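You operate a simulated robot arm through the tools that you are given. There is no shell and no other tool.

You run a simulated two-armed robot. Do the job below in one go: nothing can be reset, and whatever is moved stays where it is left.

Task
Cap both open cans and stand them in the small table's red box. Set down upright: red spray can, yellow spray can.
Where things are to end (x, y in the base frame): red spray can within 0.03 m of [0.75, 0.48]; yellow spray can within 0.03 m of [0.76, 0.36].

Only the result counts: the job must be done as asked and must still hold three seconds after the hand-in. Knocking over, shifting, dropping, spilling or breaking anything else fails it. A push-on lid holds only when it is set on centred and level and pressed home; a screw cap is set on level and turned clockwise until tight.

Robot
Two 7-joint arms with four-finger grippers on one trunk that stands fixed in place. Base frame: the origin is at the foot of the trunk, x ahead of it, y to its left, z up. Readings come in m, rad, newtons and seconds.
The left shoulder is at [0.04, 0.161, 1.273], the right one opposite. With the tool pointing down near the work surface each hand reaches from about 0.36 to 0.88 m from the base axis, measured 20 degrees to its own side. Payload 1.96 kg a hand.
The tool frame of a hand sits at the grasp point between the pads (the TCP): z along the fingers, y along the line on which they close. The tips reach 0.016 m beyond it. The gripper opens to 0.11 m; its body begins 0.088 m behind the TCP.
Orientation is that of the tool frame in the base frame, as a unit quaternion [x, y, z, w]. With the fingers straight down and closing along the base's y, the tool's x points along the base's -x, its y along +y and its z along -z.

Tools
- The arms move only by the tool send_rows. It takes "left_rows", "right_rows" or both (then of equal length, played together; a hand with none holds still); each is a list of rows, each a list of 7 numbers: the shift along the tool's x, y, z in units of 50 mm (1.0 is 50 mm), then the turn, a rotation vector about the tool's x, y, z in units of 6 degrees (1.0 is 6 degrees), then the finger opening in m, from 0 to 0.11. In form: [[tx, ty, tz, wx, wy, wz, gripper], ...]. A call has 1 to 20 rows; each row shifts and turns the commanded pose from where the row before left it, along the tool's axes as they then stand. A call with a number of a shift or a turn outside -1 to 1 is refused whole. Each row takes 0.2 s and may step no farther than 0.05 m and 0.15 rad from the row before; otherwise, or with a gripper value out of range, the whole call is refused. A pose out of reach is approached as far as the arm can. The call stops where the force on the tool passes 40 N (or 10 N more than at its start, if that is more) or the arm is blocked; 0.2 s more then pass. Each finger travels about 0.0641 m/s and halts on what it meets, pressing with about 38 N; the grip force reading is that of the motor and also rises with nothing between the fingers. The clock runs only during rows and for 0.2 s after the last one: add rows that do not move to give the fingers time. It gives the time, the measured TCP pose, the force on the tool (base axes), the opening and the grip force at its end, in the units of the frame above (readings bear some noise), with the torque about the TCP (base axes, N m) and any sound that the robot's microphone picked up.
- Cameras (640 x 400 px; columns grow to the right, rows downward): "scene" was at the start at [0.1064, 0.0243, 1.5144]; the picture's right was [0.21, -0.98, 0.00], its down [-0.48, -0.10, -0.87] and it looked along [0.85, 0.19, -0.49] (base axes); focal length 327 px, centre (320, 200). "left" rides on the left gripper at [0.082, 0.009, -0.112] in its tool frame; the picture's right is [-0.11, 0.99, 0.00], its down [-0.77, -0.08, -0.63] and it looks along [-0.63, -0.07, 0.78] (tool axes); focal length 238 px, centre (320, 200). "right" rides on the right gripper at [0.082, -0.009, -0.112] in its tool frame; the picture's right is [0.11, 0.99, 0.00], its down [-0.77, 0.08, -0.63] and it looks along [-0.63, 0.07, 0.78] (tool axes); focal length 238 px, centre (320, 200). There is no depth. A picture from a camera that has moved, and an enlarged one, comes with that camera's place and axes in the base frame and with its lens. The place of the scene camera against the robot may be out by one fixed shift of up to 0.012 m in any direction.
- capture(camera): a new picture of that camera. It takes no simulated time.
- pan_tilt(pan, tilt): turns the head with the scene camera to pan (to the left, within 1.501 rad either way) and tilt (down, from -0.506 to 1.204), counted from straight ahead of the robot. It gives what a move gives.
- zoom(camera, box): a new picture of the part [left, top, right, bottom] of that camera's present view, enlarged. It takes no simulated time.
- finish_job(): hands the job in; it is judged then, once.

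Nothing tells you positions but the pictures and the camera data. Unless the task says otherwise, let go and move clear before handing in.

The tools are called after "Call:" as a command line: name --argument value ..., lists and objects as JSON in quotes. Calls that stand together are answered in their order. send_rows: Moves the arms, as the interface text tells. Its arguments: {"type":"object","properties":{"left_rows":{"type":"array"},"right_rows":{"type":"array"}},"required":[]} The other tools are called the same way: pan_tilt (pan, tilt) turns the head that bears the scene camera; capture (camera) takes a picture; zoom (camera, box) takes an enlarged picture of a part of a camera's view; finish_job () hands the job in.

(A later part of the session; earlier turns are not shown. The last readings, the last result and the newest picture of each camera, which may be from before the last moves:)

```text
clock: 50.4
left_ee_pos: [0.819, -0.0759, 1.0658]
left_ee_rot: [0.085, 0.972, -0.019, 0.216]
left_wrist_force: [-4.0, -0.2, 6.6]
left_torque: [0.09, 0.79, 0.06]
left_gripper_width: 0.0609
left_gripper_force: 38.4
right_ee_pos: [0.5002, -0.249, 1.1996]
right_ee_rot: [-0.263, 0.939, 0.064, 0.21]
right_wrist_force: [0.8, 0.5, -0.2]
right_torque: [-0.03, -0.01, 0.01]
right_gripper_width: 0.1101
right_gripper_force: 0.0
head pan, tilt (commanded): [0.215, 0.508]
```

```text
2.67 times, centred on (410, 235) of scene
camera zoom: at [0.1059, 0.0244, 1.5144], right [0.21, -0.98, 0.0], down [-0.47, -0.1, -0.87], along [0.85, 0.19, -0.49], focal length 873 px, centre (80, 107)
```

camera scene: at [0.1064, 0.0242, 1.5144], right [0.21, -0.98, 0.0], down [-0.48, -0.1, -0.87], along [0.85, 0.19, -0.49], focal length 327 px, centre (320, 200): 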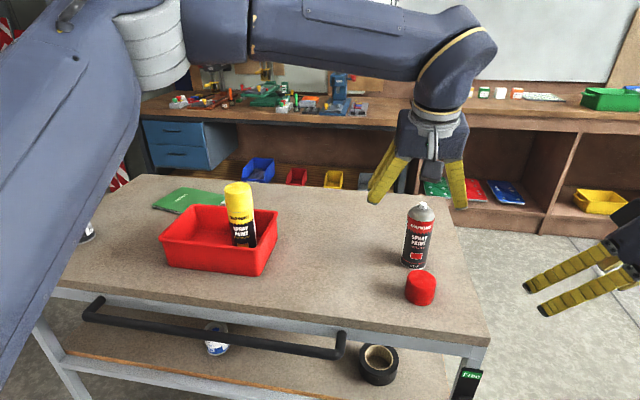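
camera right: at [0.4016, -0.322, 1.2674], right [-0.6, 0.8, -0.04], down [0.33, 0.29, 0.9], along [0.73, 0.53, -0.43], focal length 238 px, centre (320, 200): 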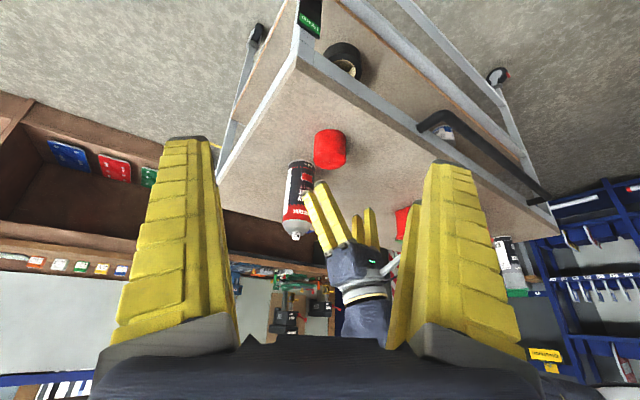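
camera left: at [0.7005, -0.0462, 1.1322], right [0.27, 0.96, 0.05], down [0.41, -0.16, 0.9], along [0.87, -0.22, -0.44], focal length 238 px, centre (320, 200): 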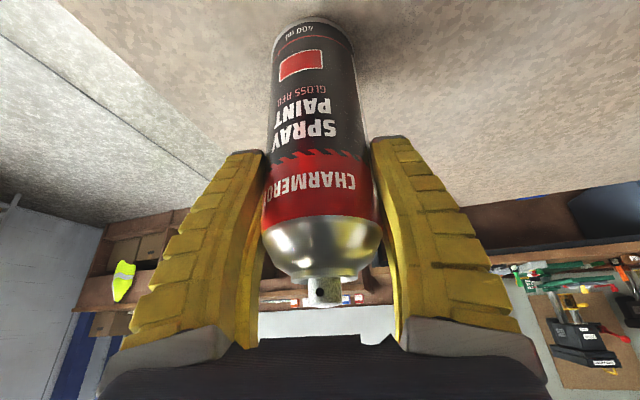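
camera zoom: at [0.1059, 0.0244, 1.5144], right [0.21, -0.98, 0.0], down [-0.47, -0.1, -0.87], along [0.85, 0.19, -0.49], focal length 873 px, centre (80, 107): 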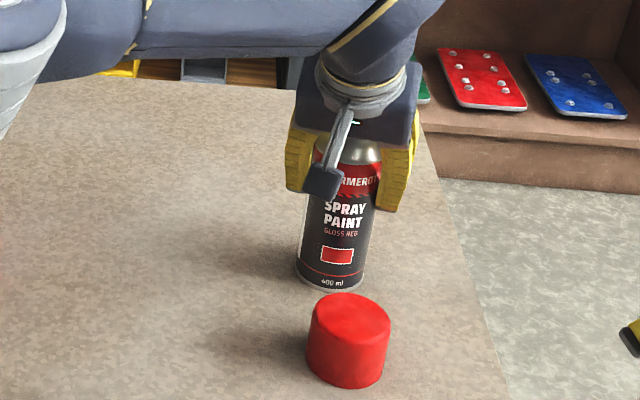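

The can is gripped; the small force comes from the lean of the fingers. I lift it 35 mm and see whether it stays upright.

Call:
send_rows --left_rows '[[-0.099, 0, -0.211, 0, 0, 0, 0.05], [-0.099, 0, -0.211, 0, 0, 0, 0.05], [-0.099, 0, -0.212, 0, 0, 0, 0.05], [0, 0, 0, 0, 0, 0, 0.05]]'

Call:
capture --camera "left"

Call:
zoom --camera "right" --box '[250, 130, 390, 300]'

Call:
zoom --camera "scene" --box '[350, 160, 470, 310]'

```text
clock: 51.4
left_ee_pos: [0.8199, -0.0762, 1.0991]
left_ee_rot: [0.085, 0.973, -0.019, 0.216]
left_wrist_force: [0.5, 0.4, -4.8]
left_torque: [-0.03, -0.04, 0.01]
left_gripper_width: 0.0606
left_gripper_force: 37.5
right_ee_pos: [0.5018, -0.2498, 1.2001]
right_ee_rot: [-0.264, 0.939, 0.064, 0.21]
right_wrist_force: [-0.4, -0.1, 0.4]
right_torque: [0.01, 0.0, 0.01]
right_gripper_width: 0.11
right_gripper_force: 0.0
head pan, tilt (commanded): [0.215, 0.508]
```

```text
taken
camera left: at [0.7006, -0.0459, 1.1662], right [0.27, 0.96, 0.05], down [0.41, -0.16, 0.9], along [0.87, -0.22, -0.44], focal length 238 px, centre (320, 200)
```

left: 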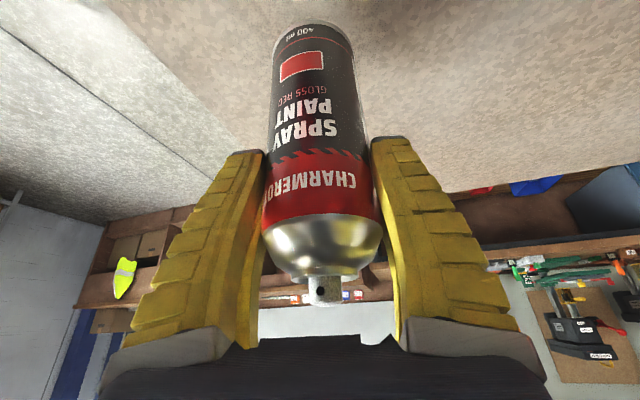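

```text
2.35 times, centred on (320, 215) of right
camera zoom: at [0.4012, -0.3219, 1.2676], right [-0.6, 0.8, -0.04], down [0.33, 0.29, 0.9], along [0.73, 0.53, -0.43], focal length 561 px, centre (320, 165)
```

zoom: 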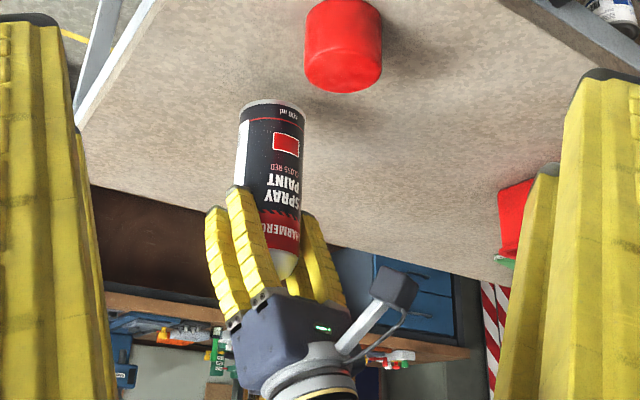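

```text
2.67 times, centred on (410, 235) of scene
camera zoom: at [0.1065, 0.0244, 1.5144], right [0.21, -0.98, 0.0], down [-0.48, -0.1, -0.87], along [0.85, 0.19, -0.49], focal length 873 px, centre (80, 107)
```

zoom: 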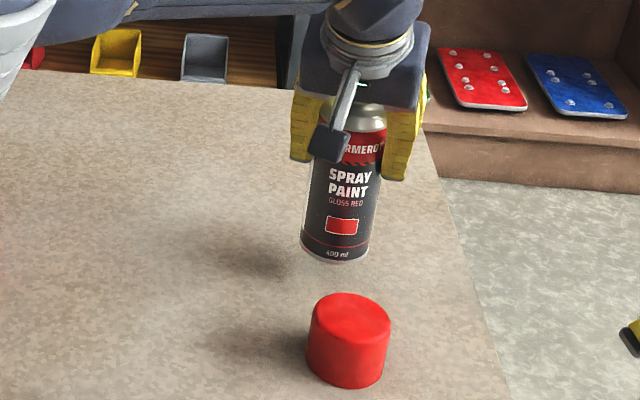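

The can hangs nearly upright, 3 cm off the table. I carry it to about (0.72, 0.09), well clear of the red cap and the box.

Call:
send_rows --left_rows '[[0.461, 0.585, -0.215, 0, 0, 0, 0.05], [0.461, 0.585, -0.215, 0, 0, 0, 0.05], [0.461, 0.585, -0.215, 0, 0, 0, 0.05], [0.461, 0.585, -0.215, 0, 0, 0, 0.05], [0.461, 0.585, -0.215, 0, 0, 0, 0.05], [0, 0, 0, 0, 0, 0, 0.05]]'

Call:
capture --camera "left"

Call:
capture --camera "scene"

Call:
capture --camera "right"

```text
clock: 52.8
left_ee_pos: [0.7178, 0.0895, 1.0994]
left_ee_rot: [0.085, 0.972, -0.019, 0.217]
left_wrist_force: [-0.1, 0.4, -3.6]
left_torque: [-0.02, 0.01, -0.01]
left_gripper_width: 0.0599
left_gripper_force: 38.2
right_ee_pos: [0.5017, -0.2487, 1.2006]
right_ee_rot: [-0.263, 0.939, 0.063, 0.211]
right_wrist_force: [0.1, 0.6, -0.4]
right_torque: [-0.05, 0.01, -0.03]
right_gripper_width: 0.1101
right_gripper_force: 0.0
head pan, tilt (commanded): [0.215, 0.508]
```

```text
taken
camera left: at [0.5994, 0.1205, 1.1658], right [0.27, 0.96, 0.05], down [0.41, -0.16, 0.9], along [0.87, -0.22, -0.44], focal length 238 px, centre (320, 200)
```

left: 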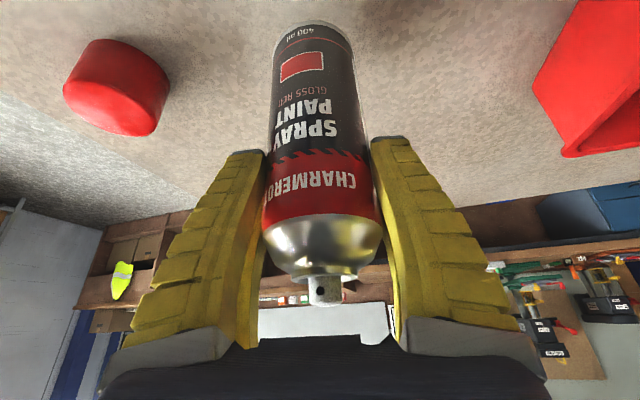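

```text
taken
camera scene: at [0.1063, 0.0247, 1.5144], right [0.21, -0.98, 0.0], down [-0.48, -0.1, -0.87], along [0.85, 0.19, -0.49], focal length 327 px, centre (320, 200)
```

scene: 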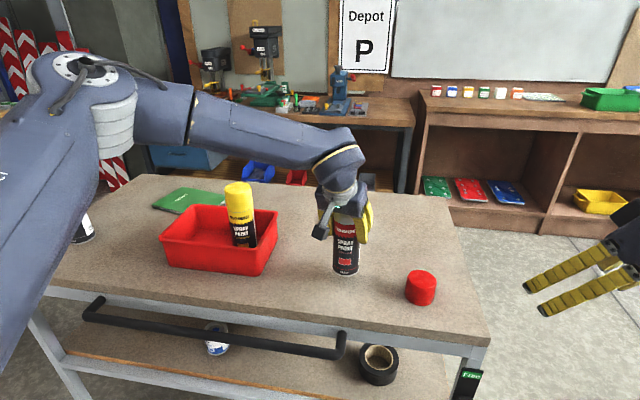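

```text
taken
camera right: at [0.4011, -0.3216, 1.2677], right [-0.6, 0.8, -0.04], down [0.33, 0.29, 0.9], along [0.73, 0.53, -0.43], focal length 238 px, centre (320, 200)
```

right: 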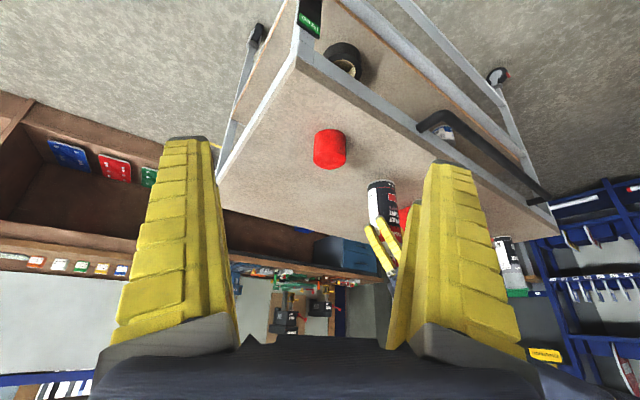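

I lower the red can back onto the table, gently over the last millimetres.

Call:
send_rows --left_rows '[[0.118, 0, 0.254, 0, 0, 0, 0.05], [0.11, 0, 0.236, 0, 0, 0, 0.05], [0.017, 0, 0.0363, 0, 0, 0, 0.05], [0.017, 0, 0.0363, 0, 0, 0, 0.05], [0, 0, 0, 0, 0, 0, 0.05]]'

```text
clock: 54.0
left_ee_pos: [0.7194, 0.0885, 1.0683]
left_ee_rot: [0.085, 0.973, -0.018, 0.216]
left_wrist_force: [-0.3, 0.3, -3.3]
left_torque: [-0.05, 0.02, 0.02]
left_gripper_width: 0.0603
left_gripper_force: 38.4
right_ee_pos: [0.5007, -0.249, 1.1993]
right_ee_rot: [-0.263, 0.939, 0.064, 0.21]
right_wrist_force: [0.0, -0.5, 0.4]
right_torque: [0.04, -0.04, -0.02]
right_gripper_width: 0.1101
right_gripper_force: 0.0
head pan, tilt (commanded): [0.215, 0.508]
```

Call:
send_rows --left_rows '[[0.017, 0, 0.0363, 0, 0, 0, 0.05], [0.0085, 0, 0.0181, 0, 0, 0, 0.05], [0, 0, 0, 0, 0, 0, 0.05]]'

```text
clock: 54.8
left_ee_pos: [0.7192, 0.0898, 1.0666]
left_ee_rot: [0.085, 0.972, -0.019, 0.216]
left_wrist_force: [-1.1, 0.9, 2.7]
left_torque: [0.11, 0.35, 0.03]
left_gripper_width: 0.0604
left_gripper_force: 37.6
right_ee_pos: [0.501, -0.2492, 1.2006]
right_ee_rot: [-0.263, 0.939, 0.064, 0.211]
right_wrist_force: [-0.3, -0.5, -0.5]
right_torque: [-0.01, 0.0, -0.01]
right_gripper_width: 0.1104
right_gripper_force: 0.1
head pan, tilt (commanded): [0.215, 0.508]
```

The can touches down. I press 1 mm more so it levels itself, then open the fingers.

Call:
send_rows --left_rows '[[0.0085, 0, 0.0181, 0, 0, 0, 0.05], [0, 0, 0, 0, 0, 0, 0.05], [0, 0, 0, 0, 0, 0, 0.07], [0, 0, 0, 0, 0, 0, 0.09], [0, 0, 0, 0, 0, 0, 0.11], [0, 0, 0, 0, 0, 0, 0.11]]'

Call:
capture --camera "left"

Call:
zoom --camera "scene" --box '[290, 160, 410, 310]'

```text
clock: 56.2
left_ee_pos: [0.72, 0.0895, 1.0654]
left_ee_rot: [0.085, 0.972, -0.019, 0.217]
left_wrist_force: [-0.4, 0.2, -0.5]
left_torque: [0.05, -0.02, 0.01]
left_gripper_width: 0.1099
left_gripper_force: 0.0
right_ee_pos: [0.5005, -0.2501, 1.1996]
right_ee_rot: [-0.264, 0.939, 0.064, 0.211]
right_wrist_force: [0.0, -0.3, 0.4]
right_torque: [0.01, 0.01, -0.01]
right_gripper_width: 0.11
right_gripper_force: 0.1
head pan, tilt (commanded): [0.215, 0.508]
```

```text
taken
camera left: at [0.6006, 0.1198, 1.1315], right [0.27, 0.96, 0.05], down [0.41, -0.16, 0.9], along [0.87, -0.22, -0.44], focal length 238 px, centre (320, 200)
```

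left: 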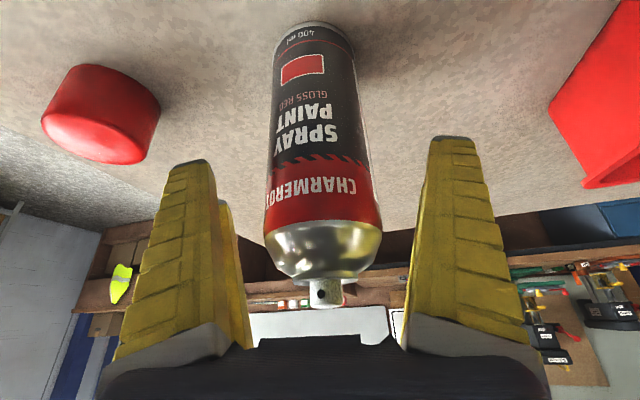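

```text
2.67 times, centred on (350, 235) of scene
camera zoom: at [0.1064, 0.0243, 1.5144], right [0.21, -0.98, 0.0], down [-0.48, -0.1, -0.87], along [0.85, 0.19, -0.49], focal length 873 px, centre (240, 107)
```

zoom: 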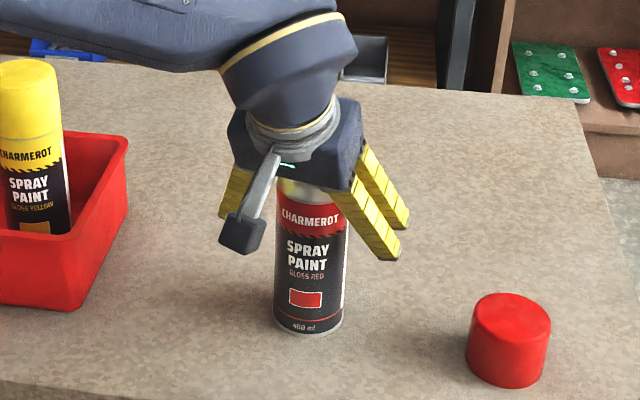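

The red can stands at (0.720, 0.090). I rise clear of it, ease the lean back to 15°, and move over to hover above the red cap.

Call:
send_rows --left_rows '[[-0.338, 0, -0.725, 0, 0, 0, 0.11], [-0.338, 0, -0.725, 0, 0, 0, 0.11], [-0.338, 0, -0.725, 0, 0, 0, 0.11], [0, 0, 0, 0, 0.85, 0, 0.11], [0, 0, 0, 0, 0.85, 0, 0.11], [-0.038, -0.8865, 0.01, 0, 0, 0, 0.11], [-0.038, -0.8865, 0.01, 0, 0, 0, 0.11], [-0.038, -0.8865, 0.01, 0, 0, 0, 0.11], [-0.038, -0.8865, 0.01, 0, 0, 0, 0.11], [0.2128, 0, 0.8057, 0, 0, 0, 0.11], [0.2128, 0, 0.8057, 0, 0, 0, 0.11], [0.2128, 0, 0.8057, 0, 0, 0, 0.11], [0, 0, 0, 0, 0, 0, 0.11]]'

Call:
capture --camera "left"

Call:
capture --camera "scene"

Call:
capture --camera "right"

```text
clock: 59.0
left_ee_pos: [0.6974, -0.0865, 1.061]
left_ee_rot: [0.086, 0.988, -0.011, 0.129]
left_wrist_force: [-0.4, 0.9, -0.3]
left_torque: [0.0, -0.01, -0.02]
left_gripper_width: 0.11
left_gripper_force: 0.0
right_ee_pos: [0.5004, -0.2499, 1.2002]
right_ee_rot: [-0.263, 0.939, 0.064, 0.21]
right_wrist_force: [1.2, -0.4, 0.0]
right_torque: [-0.03, 0.01, -0.01]
right_gripper_width: 0.1101
right_gripper_force: 0.2
head pan, tilt (commanded): [0.215, 0.508]
```

```text
taken
camera left: at [0.5921, -0.0585, 1.1476], right [0.27, 0.96, 0.03], down [0.56, -0.18, 0.81], along [0.78, -0.2, -0.59], focal length 238 px, centre (320, 200)
```

left: 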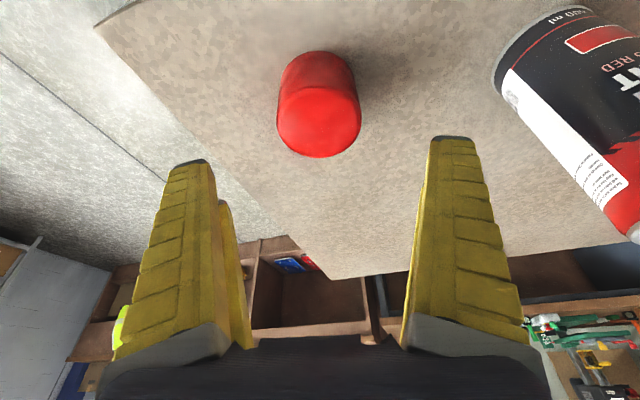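

```text
taken
camera scene: at [0.1067, 0.0244, 1.5143], right [0.21, -0.98, 0.0], down [-0.48, -0.1, -0.87], along [0.85, 0.19, -0.49], focal length 327 px, centre (320, 200)
```

scene: 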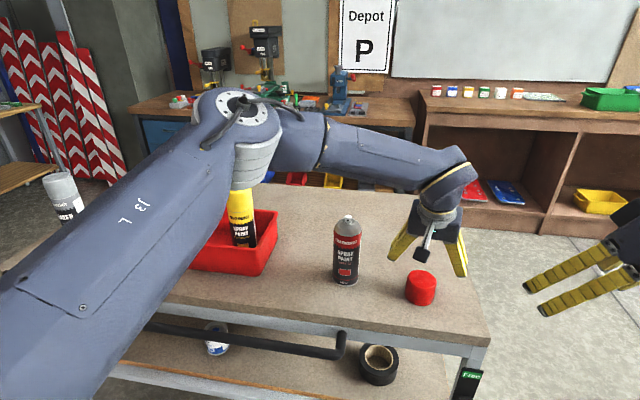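

```text
taken
camera right: at [0.4014, -0.3219, 1.2675], right [-0.6, 0.8, -0.04], down [0.33, 0.29, 0.9], along [0.73, 0.53, -0.43], focal length 238 px, centre (320, 200)
```

right: 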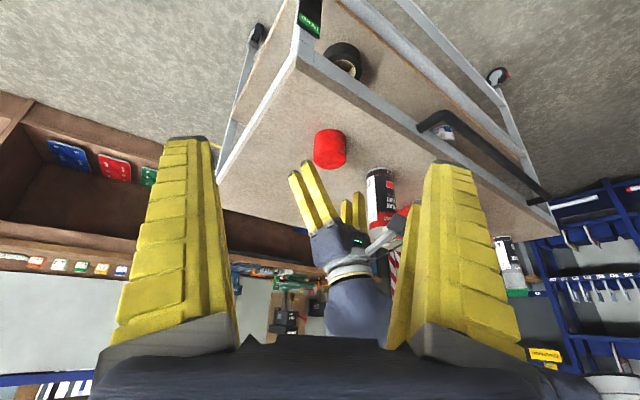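

The red cap sits centred under the hand just as the yellow one did. I lower straight down around it and close.

Call:
send_rows --left_rows '[[0.126, 0.005, 0.477, 0, 0, 0, 0.11], [0.126, 0.005, 0.477, 0, 0, 0, 0.11], [0.126, 0, 0.477, 0, 0, 0, 0.11], [0, 0, 0, 0, 0, 0, 0.11]]'

Call:
capture --camera "left"

Call:
zoom --camera "scene" --box '[360, 180, 490, 310]'

```text
clock: 60.0
left_ee_pos: [0.6966, -0.0861, 0.9864]
left_ee_rot: [0.087, 0.988, -0.011, 0.129]
left_wrist_force: [-0.6, 0.1, 0.2]
left_torque: [-0.02, 0.0, 0.03]
left_gripper_width: 0.11
left_gripper_force: 0.1
right_ee_pos: [0.5007, -0.2493, 1.1997]
right_ee_rot: [-0.264, 0.939, 0.065, 0.21]
right_wrist_force: [-0.4, -0.7, -0.1]
right_torque: [0.03, 0.0, -0.02]
right_gripper_width: 0.1099
right_gripper_force: 0.0
head pan, tilt (commanded): [0.215, 0.508]
```

```text
taken
camera left: at [0.5919, -0.0579, 1.0732], right [0.27, 0.96, 0.03], down [0.56, -0.18, 0.81], along [0.78, -0.21, -0.59], focal length 238 px, centre (320, 200)
```

left: 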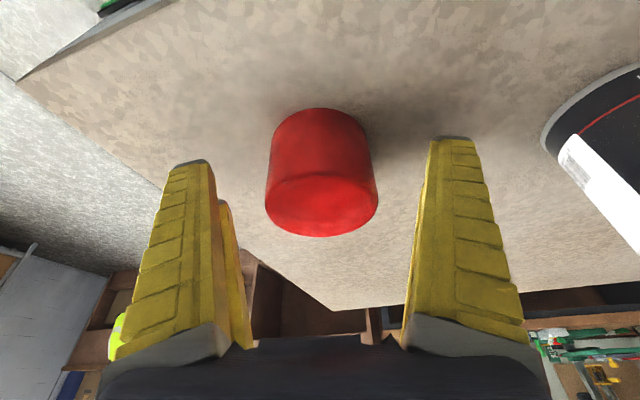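

```text
3.08 times, centred on (425, 245) of scene
camera zoom: at [0.1065, 0.0243, 1.5143], right [0.21, -0.98, 0.0], down [-0.48, -0.1, -0.87], along [0.85, 0.19, -0.49], focal length 1007 px, centre (-3, 62)
```

zoom: 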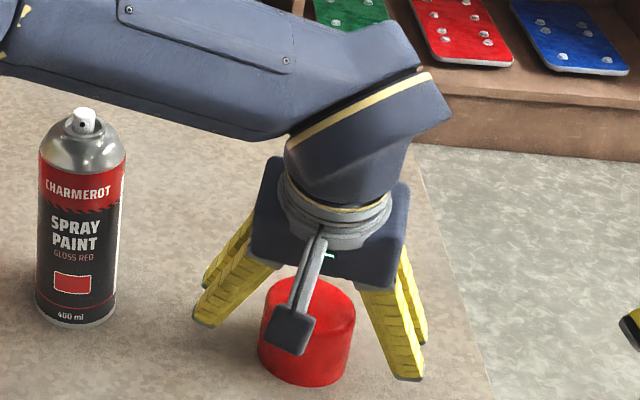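

The red cap is placed exactly as the yellow one was. I close the fingers and lift.

Call:
send_rows --left_rows '[[0, 0, 0, 0, 0, 0, 0.085], [0, 0, 0, 0, 0, 0, 0.065], [0, 0, 0, 0, 0, 0, 0.05], [0, 0, 0, 0, 0, 0, 0.05], [0, 0, 0, 0, 0, 0, 0.05]]'

Call:
capture --camera "left"

```text
clock: 61.2
left_ee_pos: [0.6968, -0.0859, 0.986]
left_ee_rot: [0.085, 0.988, -0.011, 0.13]
left_wrist_force: [-0.7, -0.1, 2.2]
left_torque: [0.02, 0.07, 0.03]
left_gripper_width: 0.0583
left_gripper_force: 38.1
right_ee_pos: [0.5013, -0.2495, 1.1999]
right_ee_rot: [-0.263, 0.939, 0.064, 0.211]
right_wrist_force: [-0.8, 0.1, 0.2]
right_torque: [-0.03, -0.02, 0.0]
right_gripper_width: 0.1101
right_gripper_force: 0.0
head pan, tilt (commanded): [0.215, 0.508]
```

```text
taken
camera left: at [0.5917, -0.0578, 1.0735], right [0.27, 0.96, 0.03], down [0.56, -0.18, 0.81], along [0.78, -0.21, -0.59], focal length 238 px, centre (320, 200)
```

left: 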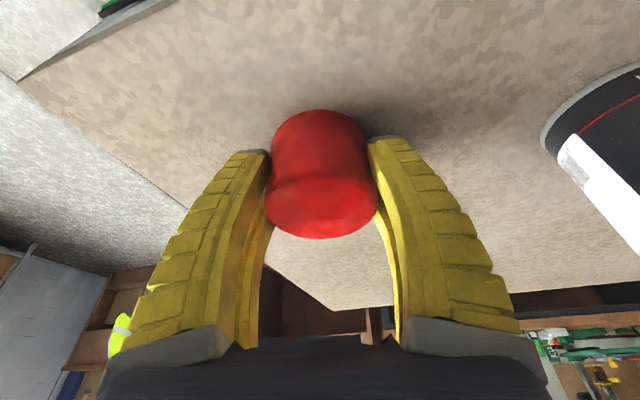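

Gripped and level. I lift it and carry it over the red can, hovering about 2 cm above the nozzle.

Call:
send_rows --left_rows '[[-0.05, 0, -0.19, 0, 0, 0, 0.05], [-0.2365, 0, -0.895, 0, 0, 0, 0.05], [-0.2365, 0, -0.895, 0, 0, 0, 0.05], [-0.2365, 0, -0.895, 0, 0, 0, 0.05], [-0.2365, 0, -0.895, 0, 0, 0, 0.05], [0.039, 0.882, -0.01, 0, 0, 0, 0.05], [0.039, 0.882, -0.01, 0, 0, 0, 0.05], [0.039, 0.882, -0.01, 0, 0, 0, 0.05], [0.039, 0.883, -0.01, 0, 0, 0, 0.05], [0, 0, 0, 0, 0, 0, 0.05]]'

Call:
capture --camera "left"

Call:
capture --camera "right"

Call:
zoom --camera "scene" --box '[310, 160, 390, 290]'

```text
clock: 63.4
left_ee_pos: [0.7178, 0.0903, 1.1808]
left_ee_rot: [0.086, 0.988, -0.011, 0.129]
left_wrist_force: [-0.6, -0.1, -0.5]
left_torque: [-0.02, -0.01, 0.03]
left_gripper_width: 0.0581
left_gripper_force: 38.3
right_ee_pos: [0.5019, -0.2498, 1.1995]
right_ee_rot: [-0.264, 0.939, 0.064, 0.211]
right_wrist_force: [0.5, 0.6, -0.5]
right_torque: [-0.05, -0.03, 0.0]
right_gripper_width: 0.1102
right_gripper_force: 0.0
head pan, tilt (commanded): [0.215, 0.508]
```

```text
taken
camera left: at [0.6138, 0.1188, 1.267], right [0.27, 0.96, 0.03], down [0.56, -0.18, 0.81], along [0.78, -0.21, -0.59], focal length 238 px, centre (320, 200)
```

left: 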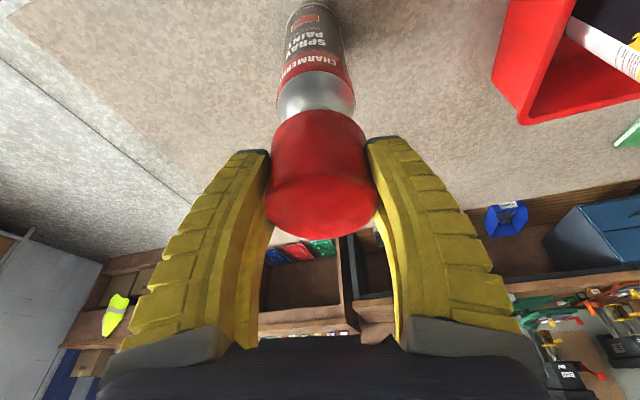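

```text
taken
camera right: at [0.401, -0.3217, 1.2677], right [-0.6, 0.8, -0.04], down [0.33, 0.29, 0.9], along [0.73, 0.53, -0.43], focal length 238 px, centre (320, 200)
```

right: 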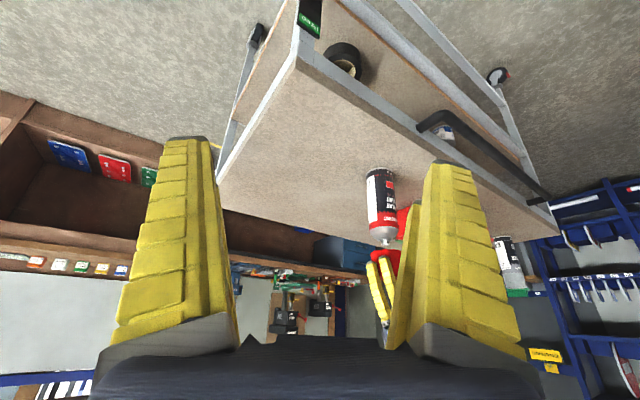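

```text
3.08 times, centred on (350, 225) of scene
camera zoom: at [0.1063, 0.0247, 1.5144], right [0.21, -0.98, 0.0], down [-0.48, -0.1, -0.87], along [0.85, 0.19, -0.49], focal length 1007 px, centre (228, 123)
```

zoom: 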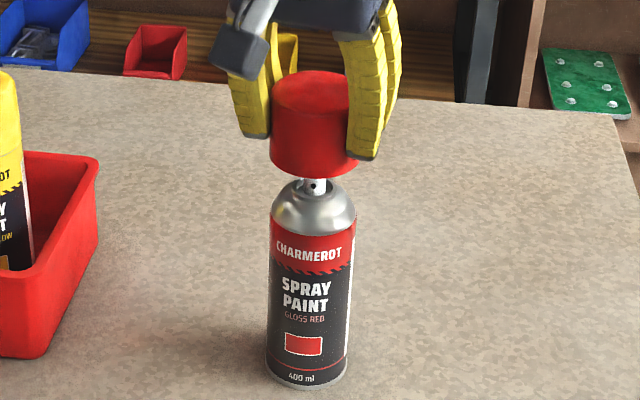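

It looks nearly right from ahead. I shift the right hand for an unblocked side view and enlarge both to fine-tune.

Call:
send_rows --right_rows '[[0.0, 0.5, 0.0, 0, 0, 0, 0.11], [0.0, 0.5, 0.0, 0, 0, 0, 0.11], [0, 0, 0, 0, 0, 0, 0.11]]'

Call:
capture --camera "right"

Call:
zoom --camera "scene" --box '[325, 175, 375, 235]'

Call:
zoom --camera "right" --box '[330, 210, 400, 280]'

```text
clock: 64.2
left_ee_pos: [0.7199, 0.0903, 1.179]
left_ee_rot: [0.087, 0.988, -0.012, 0.129]
left_wrist_force: [-0.4, -0.3, -0.6]
left_torque: [-0.01, -0.02, 0.01]
left_gripper_width: 0.058
left_gripper_force: 37.8
right_ee_pos: [0.4735, -0.2058, 1.2005]
right_ee_rot: [-0.263, 0.939, 0.064, 0.211]
right_wrist_force: [-0.7, -0.2, 0.5]
right_torque: [-0.01, -0.04, 0.04]
right_gripper_width: 0.11
right_gripper_force: 0.0
head pan, tilt (commanded): [0.215, 0.508]
```

```text
taken
camera right: at [0.3745, -0.2792, 1.268], right [-0.6, 0.8, -0.04], down [0.33, 0.29, 0.9], along [0.73, 0.53, -0.43], focal length 238 px, centre (320, 200)
```

right: 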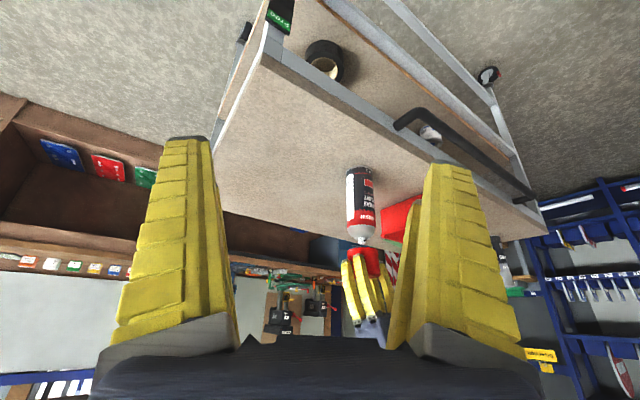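

```text
6.67 times, centred on (350, 205) of scene
camera zoom: at [0.1065, 0.0245, 1.5144], right [0.21, -0.98, 0.0], down [-0.48, -0.1, -0.87], along [0.85, 0.19, -0.49], focal length 2182 px, centre (120, 167)
```

zoom: 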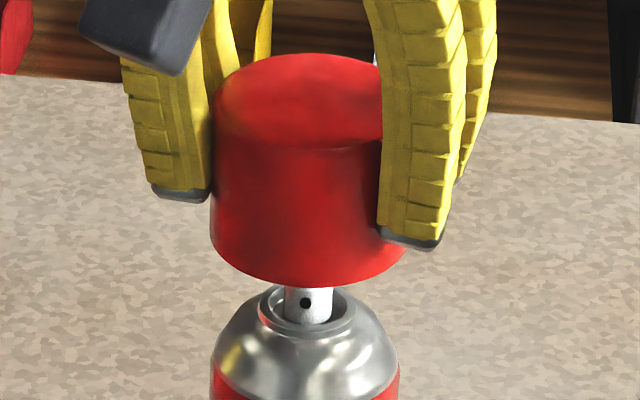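

```text
5.71 times, centred on (365, 245) of right
camera zoom: at [0.3745, -0.2792, 1.268], right [-0.6, 0.8, -0.04], down [0.33, 0.29, 0.9], along [0.73, 0.53, -0.43], focal length 1362 px, centre (63, -57)
```

zoom: 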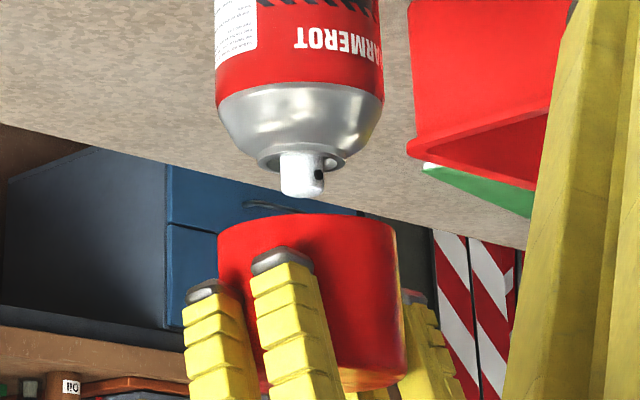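

The cap needs about 0.8 mm forward and 1 mm right. I correct this and lower 37 mm to just above the seat.

Call:
send_rows --left_rows '[[-0.018, -0.016, 0.005, 0, 0, 0, 0.05], [0.047, 0, 0.179, 0, 0, 0, 0.05], [0.047, 0, 0.179, 0, 0, 0, 0.05], [0.047, 0, 0.179, 0, 0, 0, 0.05], [0.047, 0, 0.179, 0, 0, 0, 0.05], [0, 0, 0, 0, 0, 0, 0.05]]'

Call:
zoom --camera "scene" --box '[328, 198, 370, 238]'

Call:
zoom --camera "right" --box '[335, 210, 391, 250]'

Call:
zoom --camera "left" --box '[260, 40, 380, 180]'

```text
clock: 65.6
left_ee_pos: [0.7205, 0.088, 1.1444]
left_ee_rot: [0.085, 0.988, -0.011, 0.128]
left_wrist_force: [-0.7, -0.5, -1.1]
left_torque: [0.0, 0.05, 0.0]
left_gripper_width: 0.0576
left_gripper_force: 37.6
right_ee_pos: [0.4745, -0.2074, 1.2016]
right_ee_rot: [-0.263, 0.939, 0.064, 0.211]
right_wrist_force: [-0.9, 0.5, -0.4]
right_torque: [0.03, 0.07, -0.04]
right_gripper_width: 0.1101
right_gripper_force: 0.1
head pan, tilt (commanded): [0.215, 0.508]
```

```text
10.00 times, centred on (349, 218) of scene
camera zoom: at [0.1065, 0.0244, 1.5144], right [0.21, -0.98, 0.0], down [-0.48, -0.1, -0.87], along [0.85, 0.19, -0.49], focal length 3273 px, centre (30, 20)
```

zoom: 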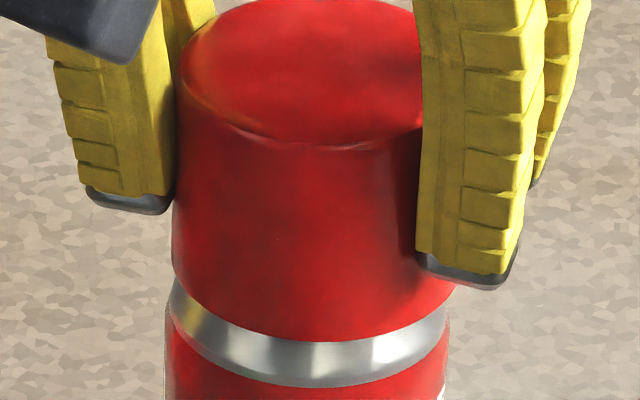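

```text
10.00 times, centred on (363, 230) of right
camera zoom: at [0.3747, -0.2795, 1.268], right [-0.6, 0.8, -0.04], down [0.33, 0.29, 0.9], along [0.73, 0.53, -0.43], focal length 2384 px, centre (-110, -100)
```

zoom: 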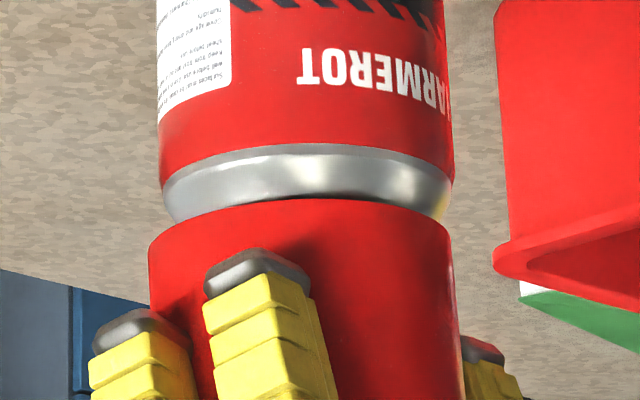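

```text
2.86 times, centred on (320, 110) of left
camera zoom: at [0.6155, 0.1165, 1.2308], right [0.27, 0.96, 0.03], down [0.56, -0.18, 0.81], along [0.78, -0.21, -0.59], focal length 681 px, centre (320, 457)
```

zoom: 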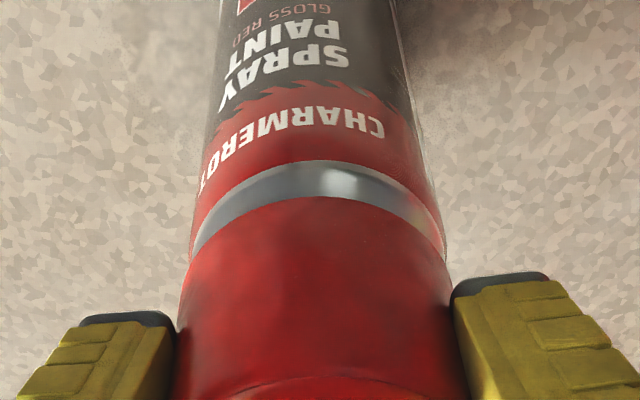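

In the close view the cap is now about 1.8 mm too far and 0.9 mm too far right. I nudge it back and look again.

Call:
send_rows --left_rows '[[0.037, 0.0115, -0.01, 0, 0, 0, 0.05], [0, 0, 0, 0, 0, 0, 0.05]]'

Call:
zoom --camera "scene" --box '[330, 214, 366, 240]'

Call:
zoom --camera "right" --box '[341, 214, 387, 244]'

Call:
zoom --camera "left" --box '[260, 40, 380, 180]'

```text
clock: 66.2
left_ee_pos: [0.7174, 0.0897, 1.1446]
left_ee_rot: [0.087, 0.988, -0.011, 0.129]
left_wrist_force: [-0.5, -0.9, -0.6]
left_torque: [0.02, 0.02, 0.02]
left_gripper_width: 0.0575
left_gripper_force: 37.8
right_ee_pos: [0.4735, -0.2081, 1.2015]
right_ee_rot: [-0.264, 0.939, 0.064, 0.21]
right_wrist_force: [0.2, 0.2, -0.4]
right_torque: [0.0, -0.01, 0.02]
right_gripper_width: 0.11
right_gripper_force: 0.0
head pan, tilt (commanded): [0.215, 0.508]
```

```text
15.38 times, centred on (348, 227) of scene
camera zoom: at [0.1064, 0.0244, 1.5144], right [0.21, -0.98, 0.0], down [-0.48, -0.1, -0.87], along [0.85, 0.19, -0.49], focal length 5035 px, centre (-111, -215)
```

zoom: 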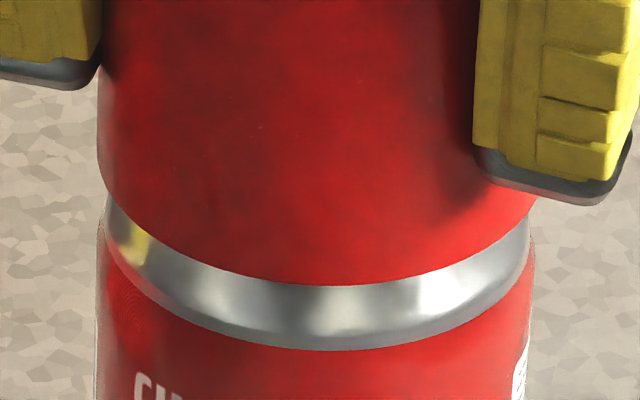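

```text
13.33 times, centred on (364, 229) of right
camera zoom: at [0.3746, -0.2795, 1.268], right [-0.6, 0.8, -0.04], down [0.33, 0.29, 0.9], along [0.73, 0.53, -0.43], focal length 3178 px, centre (-267, -187)
```

zoom: 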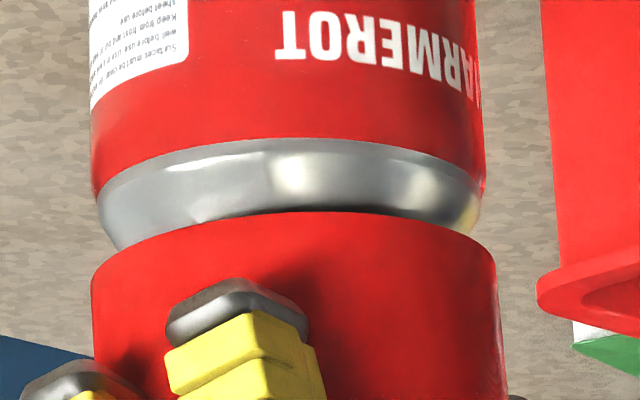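

```text
2.86 times, centred on (320, 110) of left
camera zoom: at [0.6133, 0.1175, 1.2311], right [0.27, 0.96, 0.03], down [0.56, -0.18, 0.81], along [0.78, -0.2, -0.59], focal length 681 px, centre (320, 457)
```

zoom: 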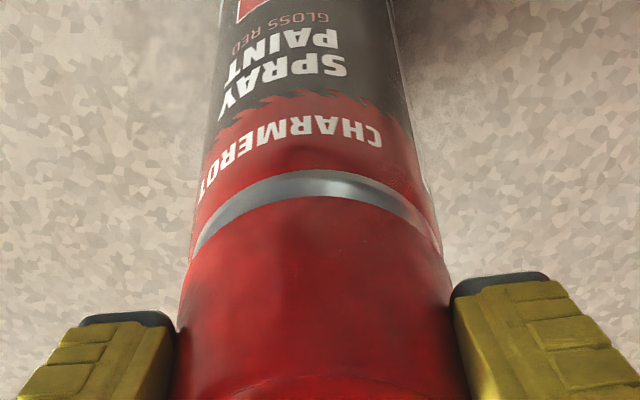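

The cap is centred to about half a millimetre in all three views. I trim that and press down slowly.

Call:
send_rows --left_rows '[[0.0119, -0.008, 0.0451, 0, 0, 0, 0.05], [0.0119, 0, 0.0451, 0, 0, 0, 0.05], [0.0119, 0, 0.0451, 0, 0, 0, 0.05], [0, 0, 0, 0, 0, 0, 0.05]]'

Call:
zoom --camera "right" --box '[341, 214, 387, 244]'

Call:
zoom --camera "scene" --box '[330, 214, 366, 240]'

```text
clock: 67.2
left_ee_pos: [0.7187, 0.0899, 1.1366]
left_ee_rot: [0.086, 0.988, -0.011, 0.13]
left_wrist_force: [-0.3, -0.4, -0.2]
left_torque: [0.0, -0.02, 0.0]
left_gripper_width: 0.0575
left_gripper_force: 37.6
right_ee_pos: [0.4737, -0.2077, 1.2011]
right_ee_rot: [-0.263, 0.939, 0.064, 0.21]
right_wrist_force: [0.3, 0.1, 0.7]
right_torque: [-0.01, 0.01, -0.02]
right_gripper_width: 0.1103
right_gripper_force: 0.0
head pan, tilt (commanded): [0.215, 0.508]
```

```text
13.33 times, centred on (364, 229) of right
camera zoom: at [0.3746, -0.2795, 1.268], right [-0.6, 0.8, -0.04], down [0.33, 0.29, 0.9], along [0.73, 0.53, -0.43], focal length 3178 px, centre (-267, -187)
```

zoom: 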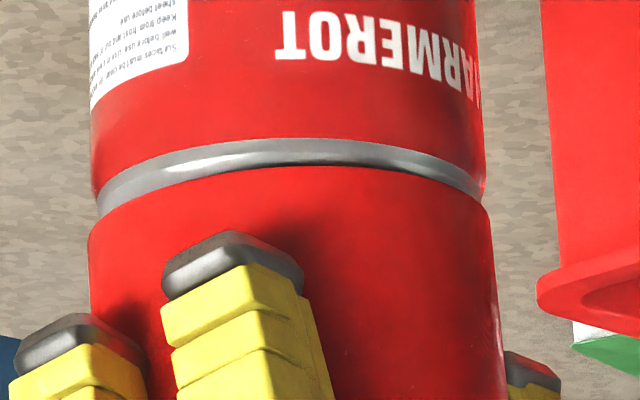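

```text
15.38 times, centred on (348, 227) of scene
camera zoom: at [0.1064, 0.0244, 1.5144], right [0.21, -0.98, 0.0], down [-0.48, -0.1, -0.87], along [0.85, 0.19, -0.49], focal length 5035 px, centre (-111, -215)
```

zoom: 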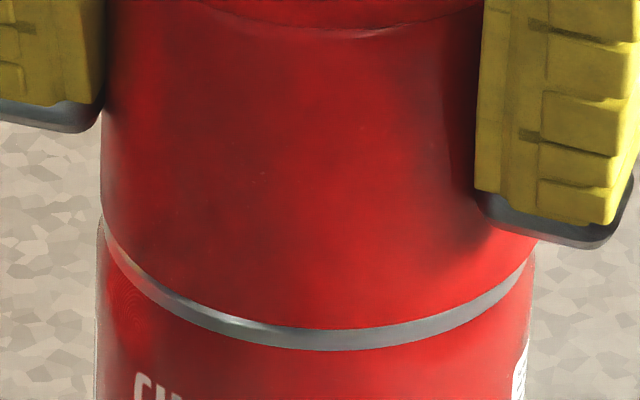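

The seam closes, but in the side view the cap may be leaning a degree or two. I enlarge the seam's two ends to judge that before pressing home.

Call:
zoom --camera "right" --box '[344, 222, 364, 236]'

Call:
zoom --camera "right" --box '[362, 222, 382, 236]'

Call:
zoom --camera "right" --box '[330, 160, 400, 280]'

```text
16.00 times, centred on (354, 229) of right
camera zoom: at [0.3746, -0.2795, 1.268], right [-0.6, 0.8, -0.04], down [0.33, 0.29, 0.9], along [0.73, 0.53, -0.43], focal length 3814 px, centre (-224, -264)
```

zoom: 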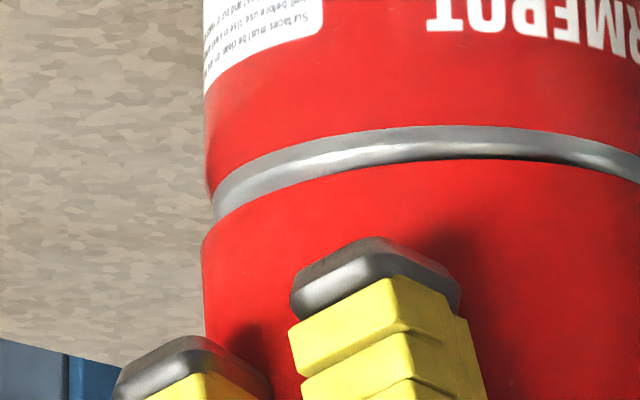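

```text
16.00 times, centred on (372, 229) of right
camera zoom: at [0.3746, -0.2795, 1.268], right [-0.6, 0.8, -0.04], down [0.33, 0.29, 0.9], along [0.73, 0.53, -0.43], focal length 3814 px, centre (-512, -264)
```

zoom: 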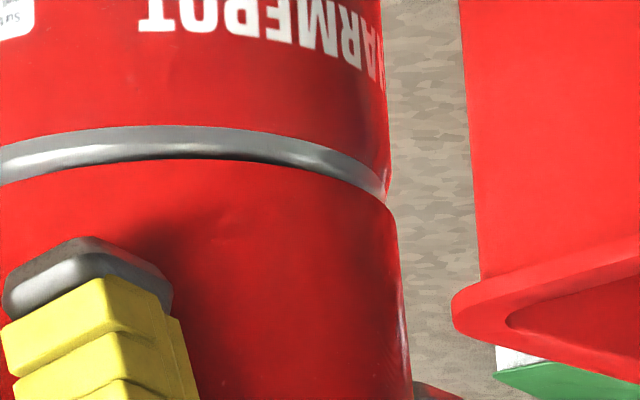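

```text
3.33 times, centred on (365, 220) of right
camera zoom: at [0.3746, -0.2795, 1.268], right [-0.6, 0.8, -0.04], down [0.33, 0.29, 0.9], along [0.73, 0.53, -0.43], focal length 794 px, centre (170, 133)
```

zoom: 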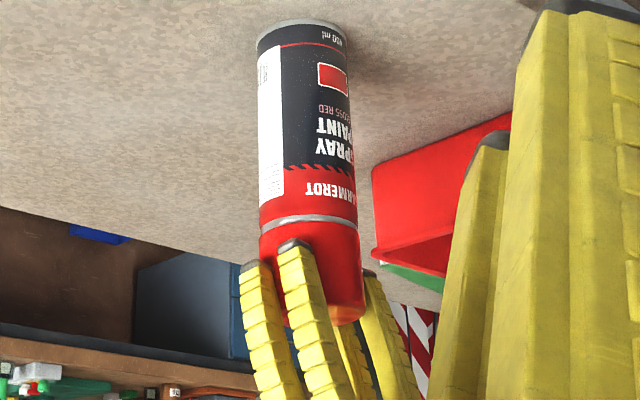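

The cap leans by only about 1.2° in that direction; I take it out with a small rotation and then press on.

Call:
send_rows --left_rows '[[-0.006, 0, 0.002, 0, 0.22, 0, 0.05], [0, 0, 0, 0, 0, 0, 0.05]]'

Call:
zoom --camera "right" --box '[341, 214, 387, 244]'

Call:
zoom --camera "scene" --box '[330, 214, 366, 240]'

```text
clock: 67.8
left_ee_pos: [0.7191, 0.0889, 1.1362]
left_ee_rot: [0.088, 0.989, -0.011, 0.116]
left_wrist_force: [-1.3, 0.2, -0.6]
left_torque: [0.0, -0.02, -0.01]
left_gripper_width: 0.057
left_gripper_force: 38.0
right_ee_pos: [0.4744, -0.2076, 1.2003]
right_ee_rot: [-0.263, 0.939, 0.064, 0.211]
right_wrist_force: [0.2, -0.9, -0.2]
right_torque: [-0.02, -0.01, 0.0]
right_gripper_width: 0.1102
right_gripper_force: 0.0
head pan, tilt (commanded): [0.215, 0.508]
```

```text
13.33 times, centred on (364, 229) of right
camera zoom: at [0.3747, -0.2796, 1.268], right [-0.6, 0.8, -0.04], down [0.33, 0.29, 0.9], along [0.73, 0.53, -0.43], focal length 3178 px, centre (-267, -187)
```

zoom: 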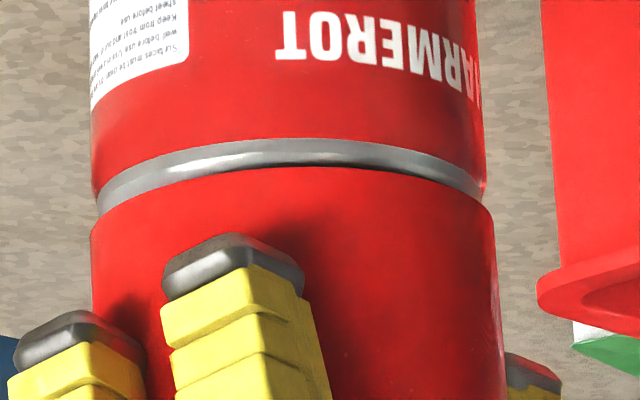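

```text
15.38 times, centred on (348, 227) of scene
camera zoom: at [0.1065, 0.0243, 1.5144], right [0.21, -0.98, 0.0], down [-0.48, -0.1, -0.87], along [0.85, 0.19, -0.49], focal length 5035 px, centre (-111, -215)
```

zoom: 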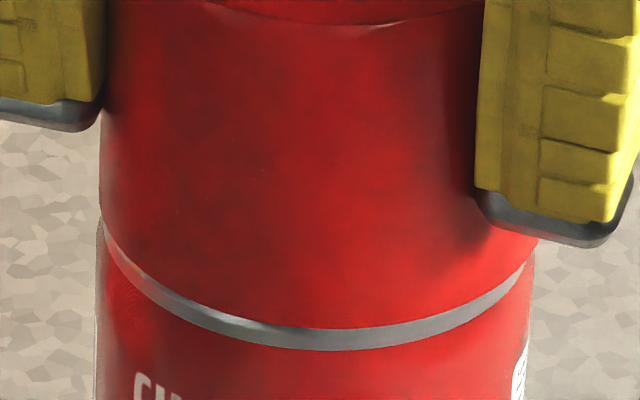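

The seam is even now. I press down in 1.5 mm steps until it snaps.

Call:
send_rows --left_rows '[[0.0069, 0, 0.0292, 0, 0, 0, 0.05], [0.0069, 0, 0.0292, 0, 0, 0, 0.05], [0.0069, 0, 0.0292, 0, 0, 0, 0.05], [0, 0, 0, 0, 0, 0, 0.05]]'

Call:
zoom --camera "right" --box '[341, 214, 387, 244]'

```text
clock: 68.8
left_ee_pos: [0.7188, 0.0876, 1.1336]
left_ee_rot: [0.086, 0.989, -0.01, 0.118]
left_wrist_force: [1.1, 1.2, 8.2]
left_torque: [0.26, 0.22, 0.01]
left_gripper_width: 0.0572
left_gripper_force: 38.0
right_ee_pos: [0.4741, -0.2091, 1.2008]
right_ee_rot: [-0.264, 0.939, 0.064, 0.21]
right_wrist_force: [0.4, 0.3, -0.2]
right_torque: [0.01, 0.01, 0.02]
right_gripper_width: 0.1102
right_gripper_force: 0.0
head pan, tilt (commanded): [0.215, 0.508]
heard: snap
```

```text
13.33 times, centred on (364, 229) of right
camera zoom: at [0.3743, -0.2795, 1.2681], right [-0.6, 0.8, -0.04], down [0.33, 0.29, 0.9], along [0.73, 0.53, -0.43], focal length 3178 px, centre (-267, -187)
```

zoom: 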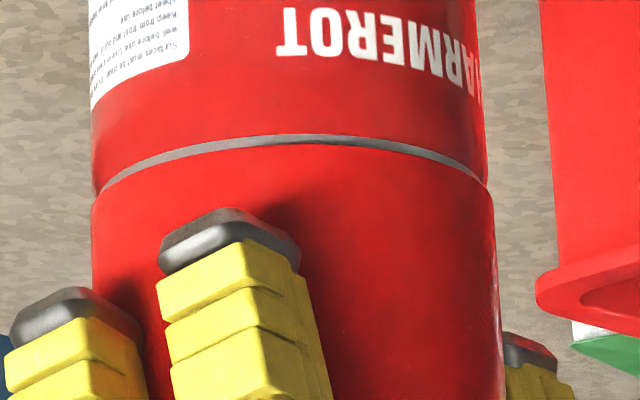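

I heard a snap at only 8 N. I press on to about 25–30 N to be sure it is fully home.

Call:
send_rows --left_rows '[[0.0069, 0, 0.0292, 0, 0, 0, 0.05], [0.0046, 0, 0.0195, 0, 0, 0, 0.05], [0, 0, 0, 0, 0, 0, 0.05]]'

Call:
zoom --camera "right" --box '[341, 214, 387, 244]'

Call:
zoom --camera "scene" --box '[330, 214, 366, 240]'

```text
clock: 69.6
left_ee_pos: [0.7188, 0.0877, 1.1336]
left_ee_rot: [0.087, 0.989, -0.01, 0.12]
left_wrist_force: [5.0, 1.8, 29.2]
left_torque: [0.08, 0.06, 0.0]
left_gripper_width: 0.0573
left_gripper_force: 37.7
right_ee_pos: [0.4739, -0.2063, 1.2013]
right_ee_rot: [-0.263, 0.94, 0.064, 0.21]
right_wrist_force: [-1.1, 0.2, -0.1]
right_torque: [-0.03, 0.01, 0.03]
right_gripper_width: 0.1101
right_gripper_force: 0.2
head pan, tilt (commanded): [0.215, 0.508]
```

```text
13.33 times, centred on (364, 229) of right
camera zoom: at [0.3738, -0.2796, 1.2683], right [-0.6, 0.8, -0.04], down [0.33, 0.29, 0.9], along [0.73, 0.53, -0.43], focal length 3178 px, centre (-267, -187)
```

zoom: 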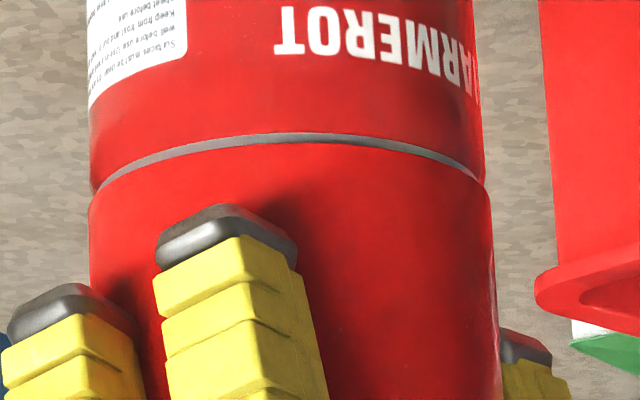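

```text
15.38 times, centred on (348, 227) of scene
camera zoom: at [0.1054, 0.0242, 1.5144], right [0.21, -0.98, 0.0], down [-0.47, -0.1, -0.87], along [0.85, 0.19, -0.49], focal length 5035 px, centre (-111, -215)
```

zoom: 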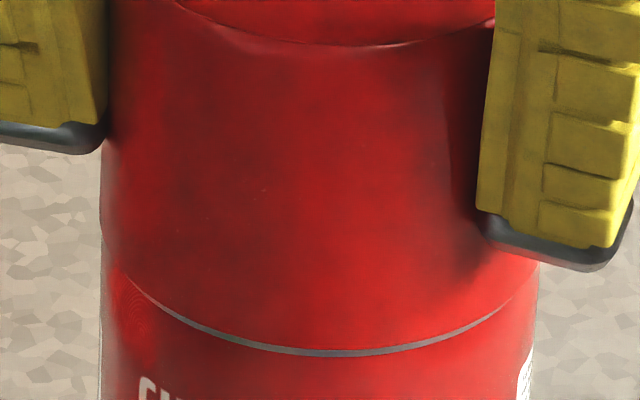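

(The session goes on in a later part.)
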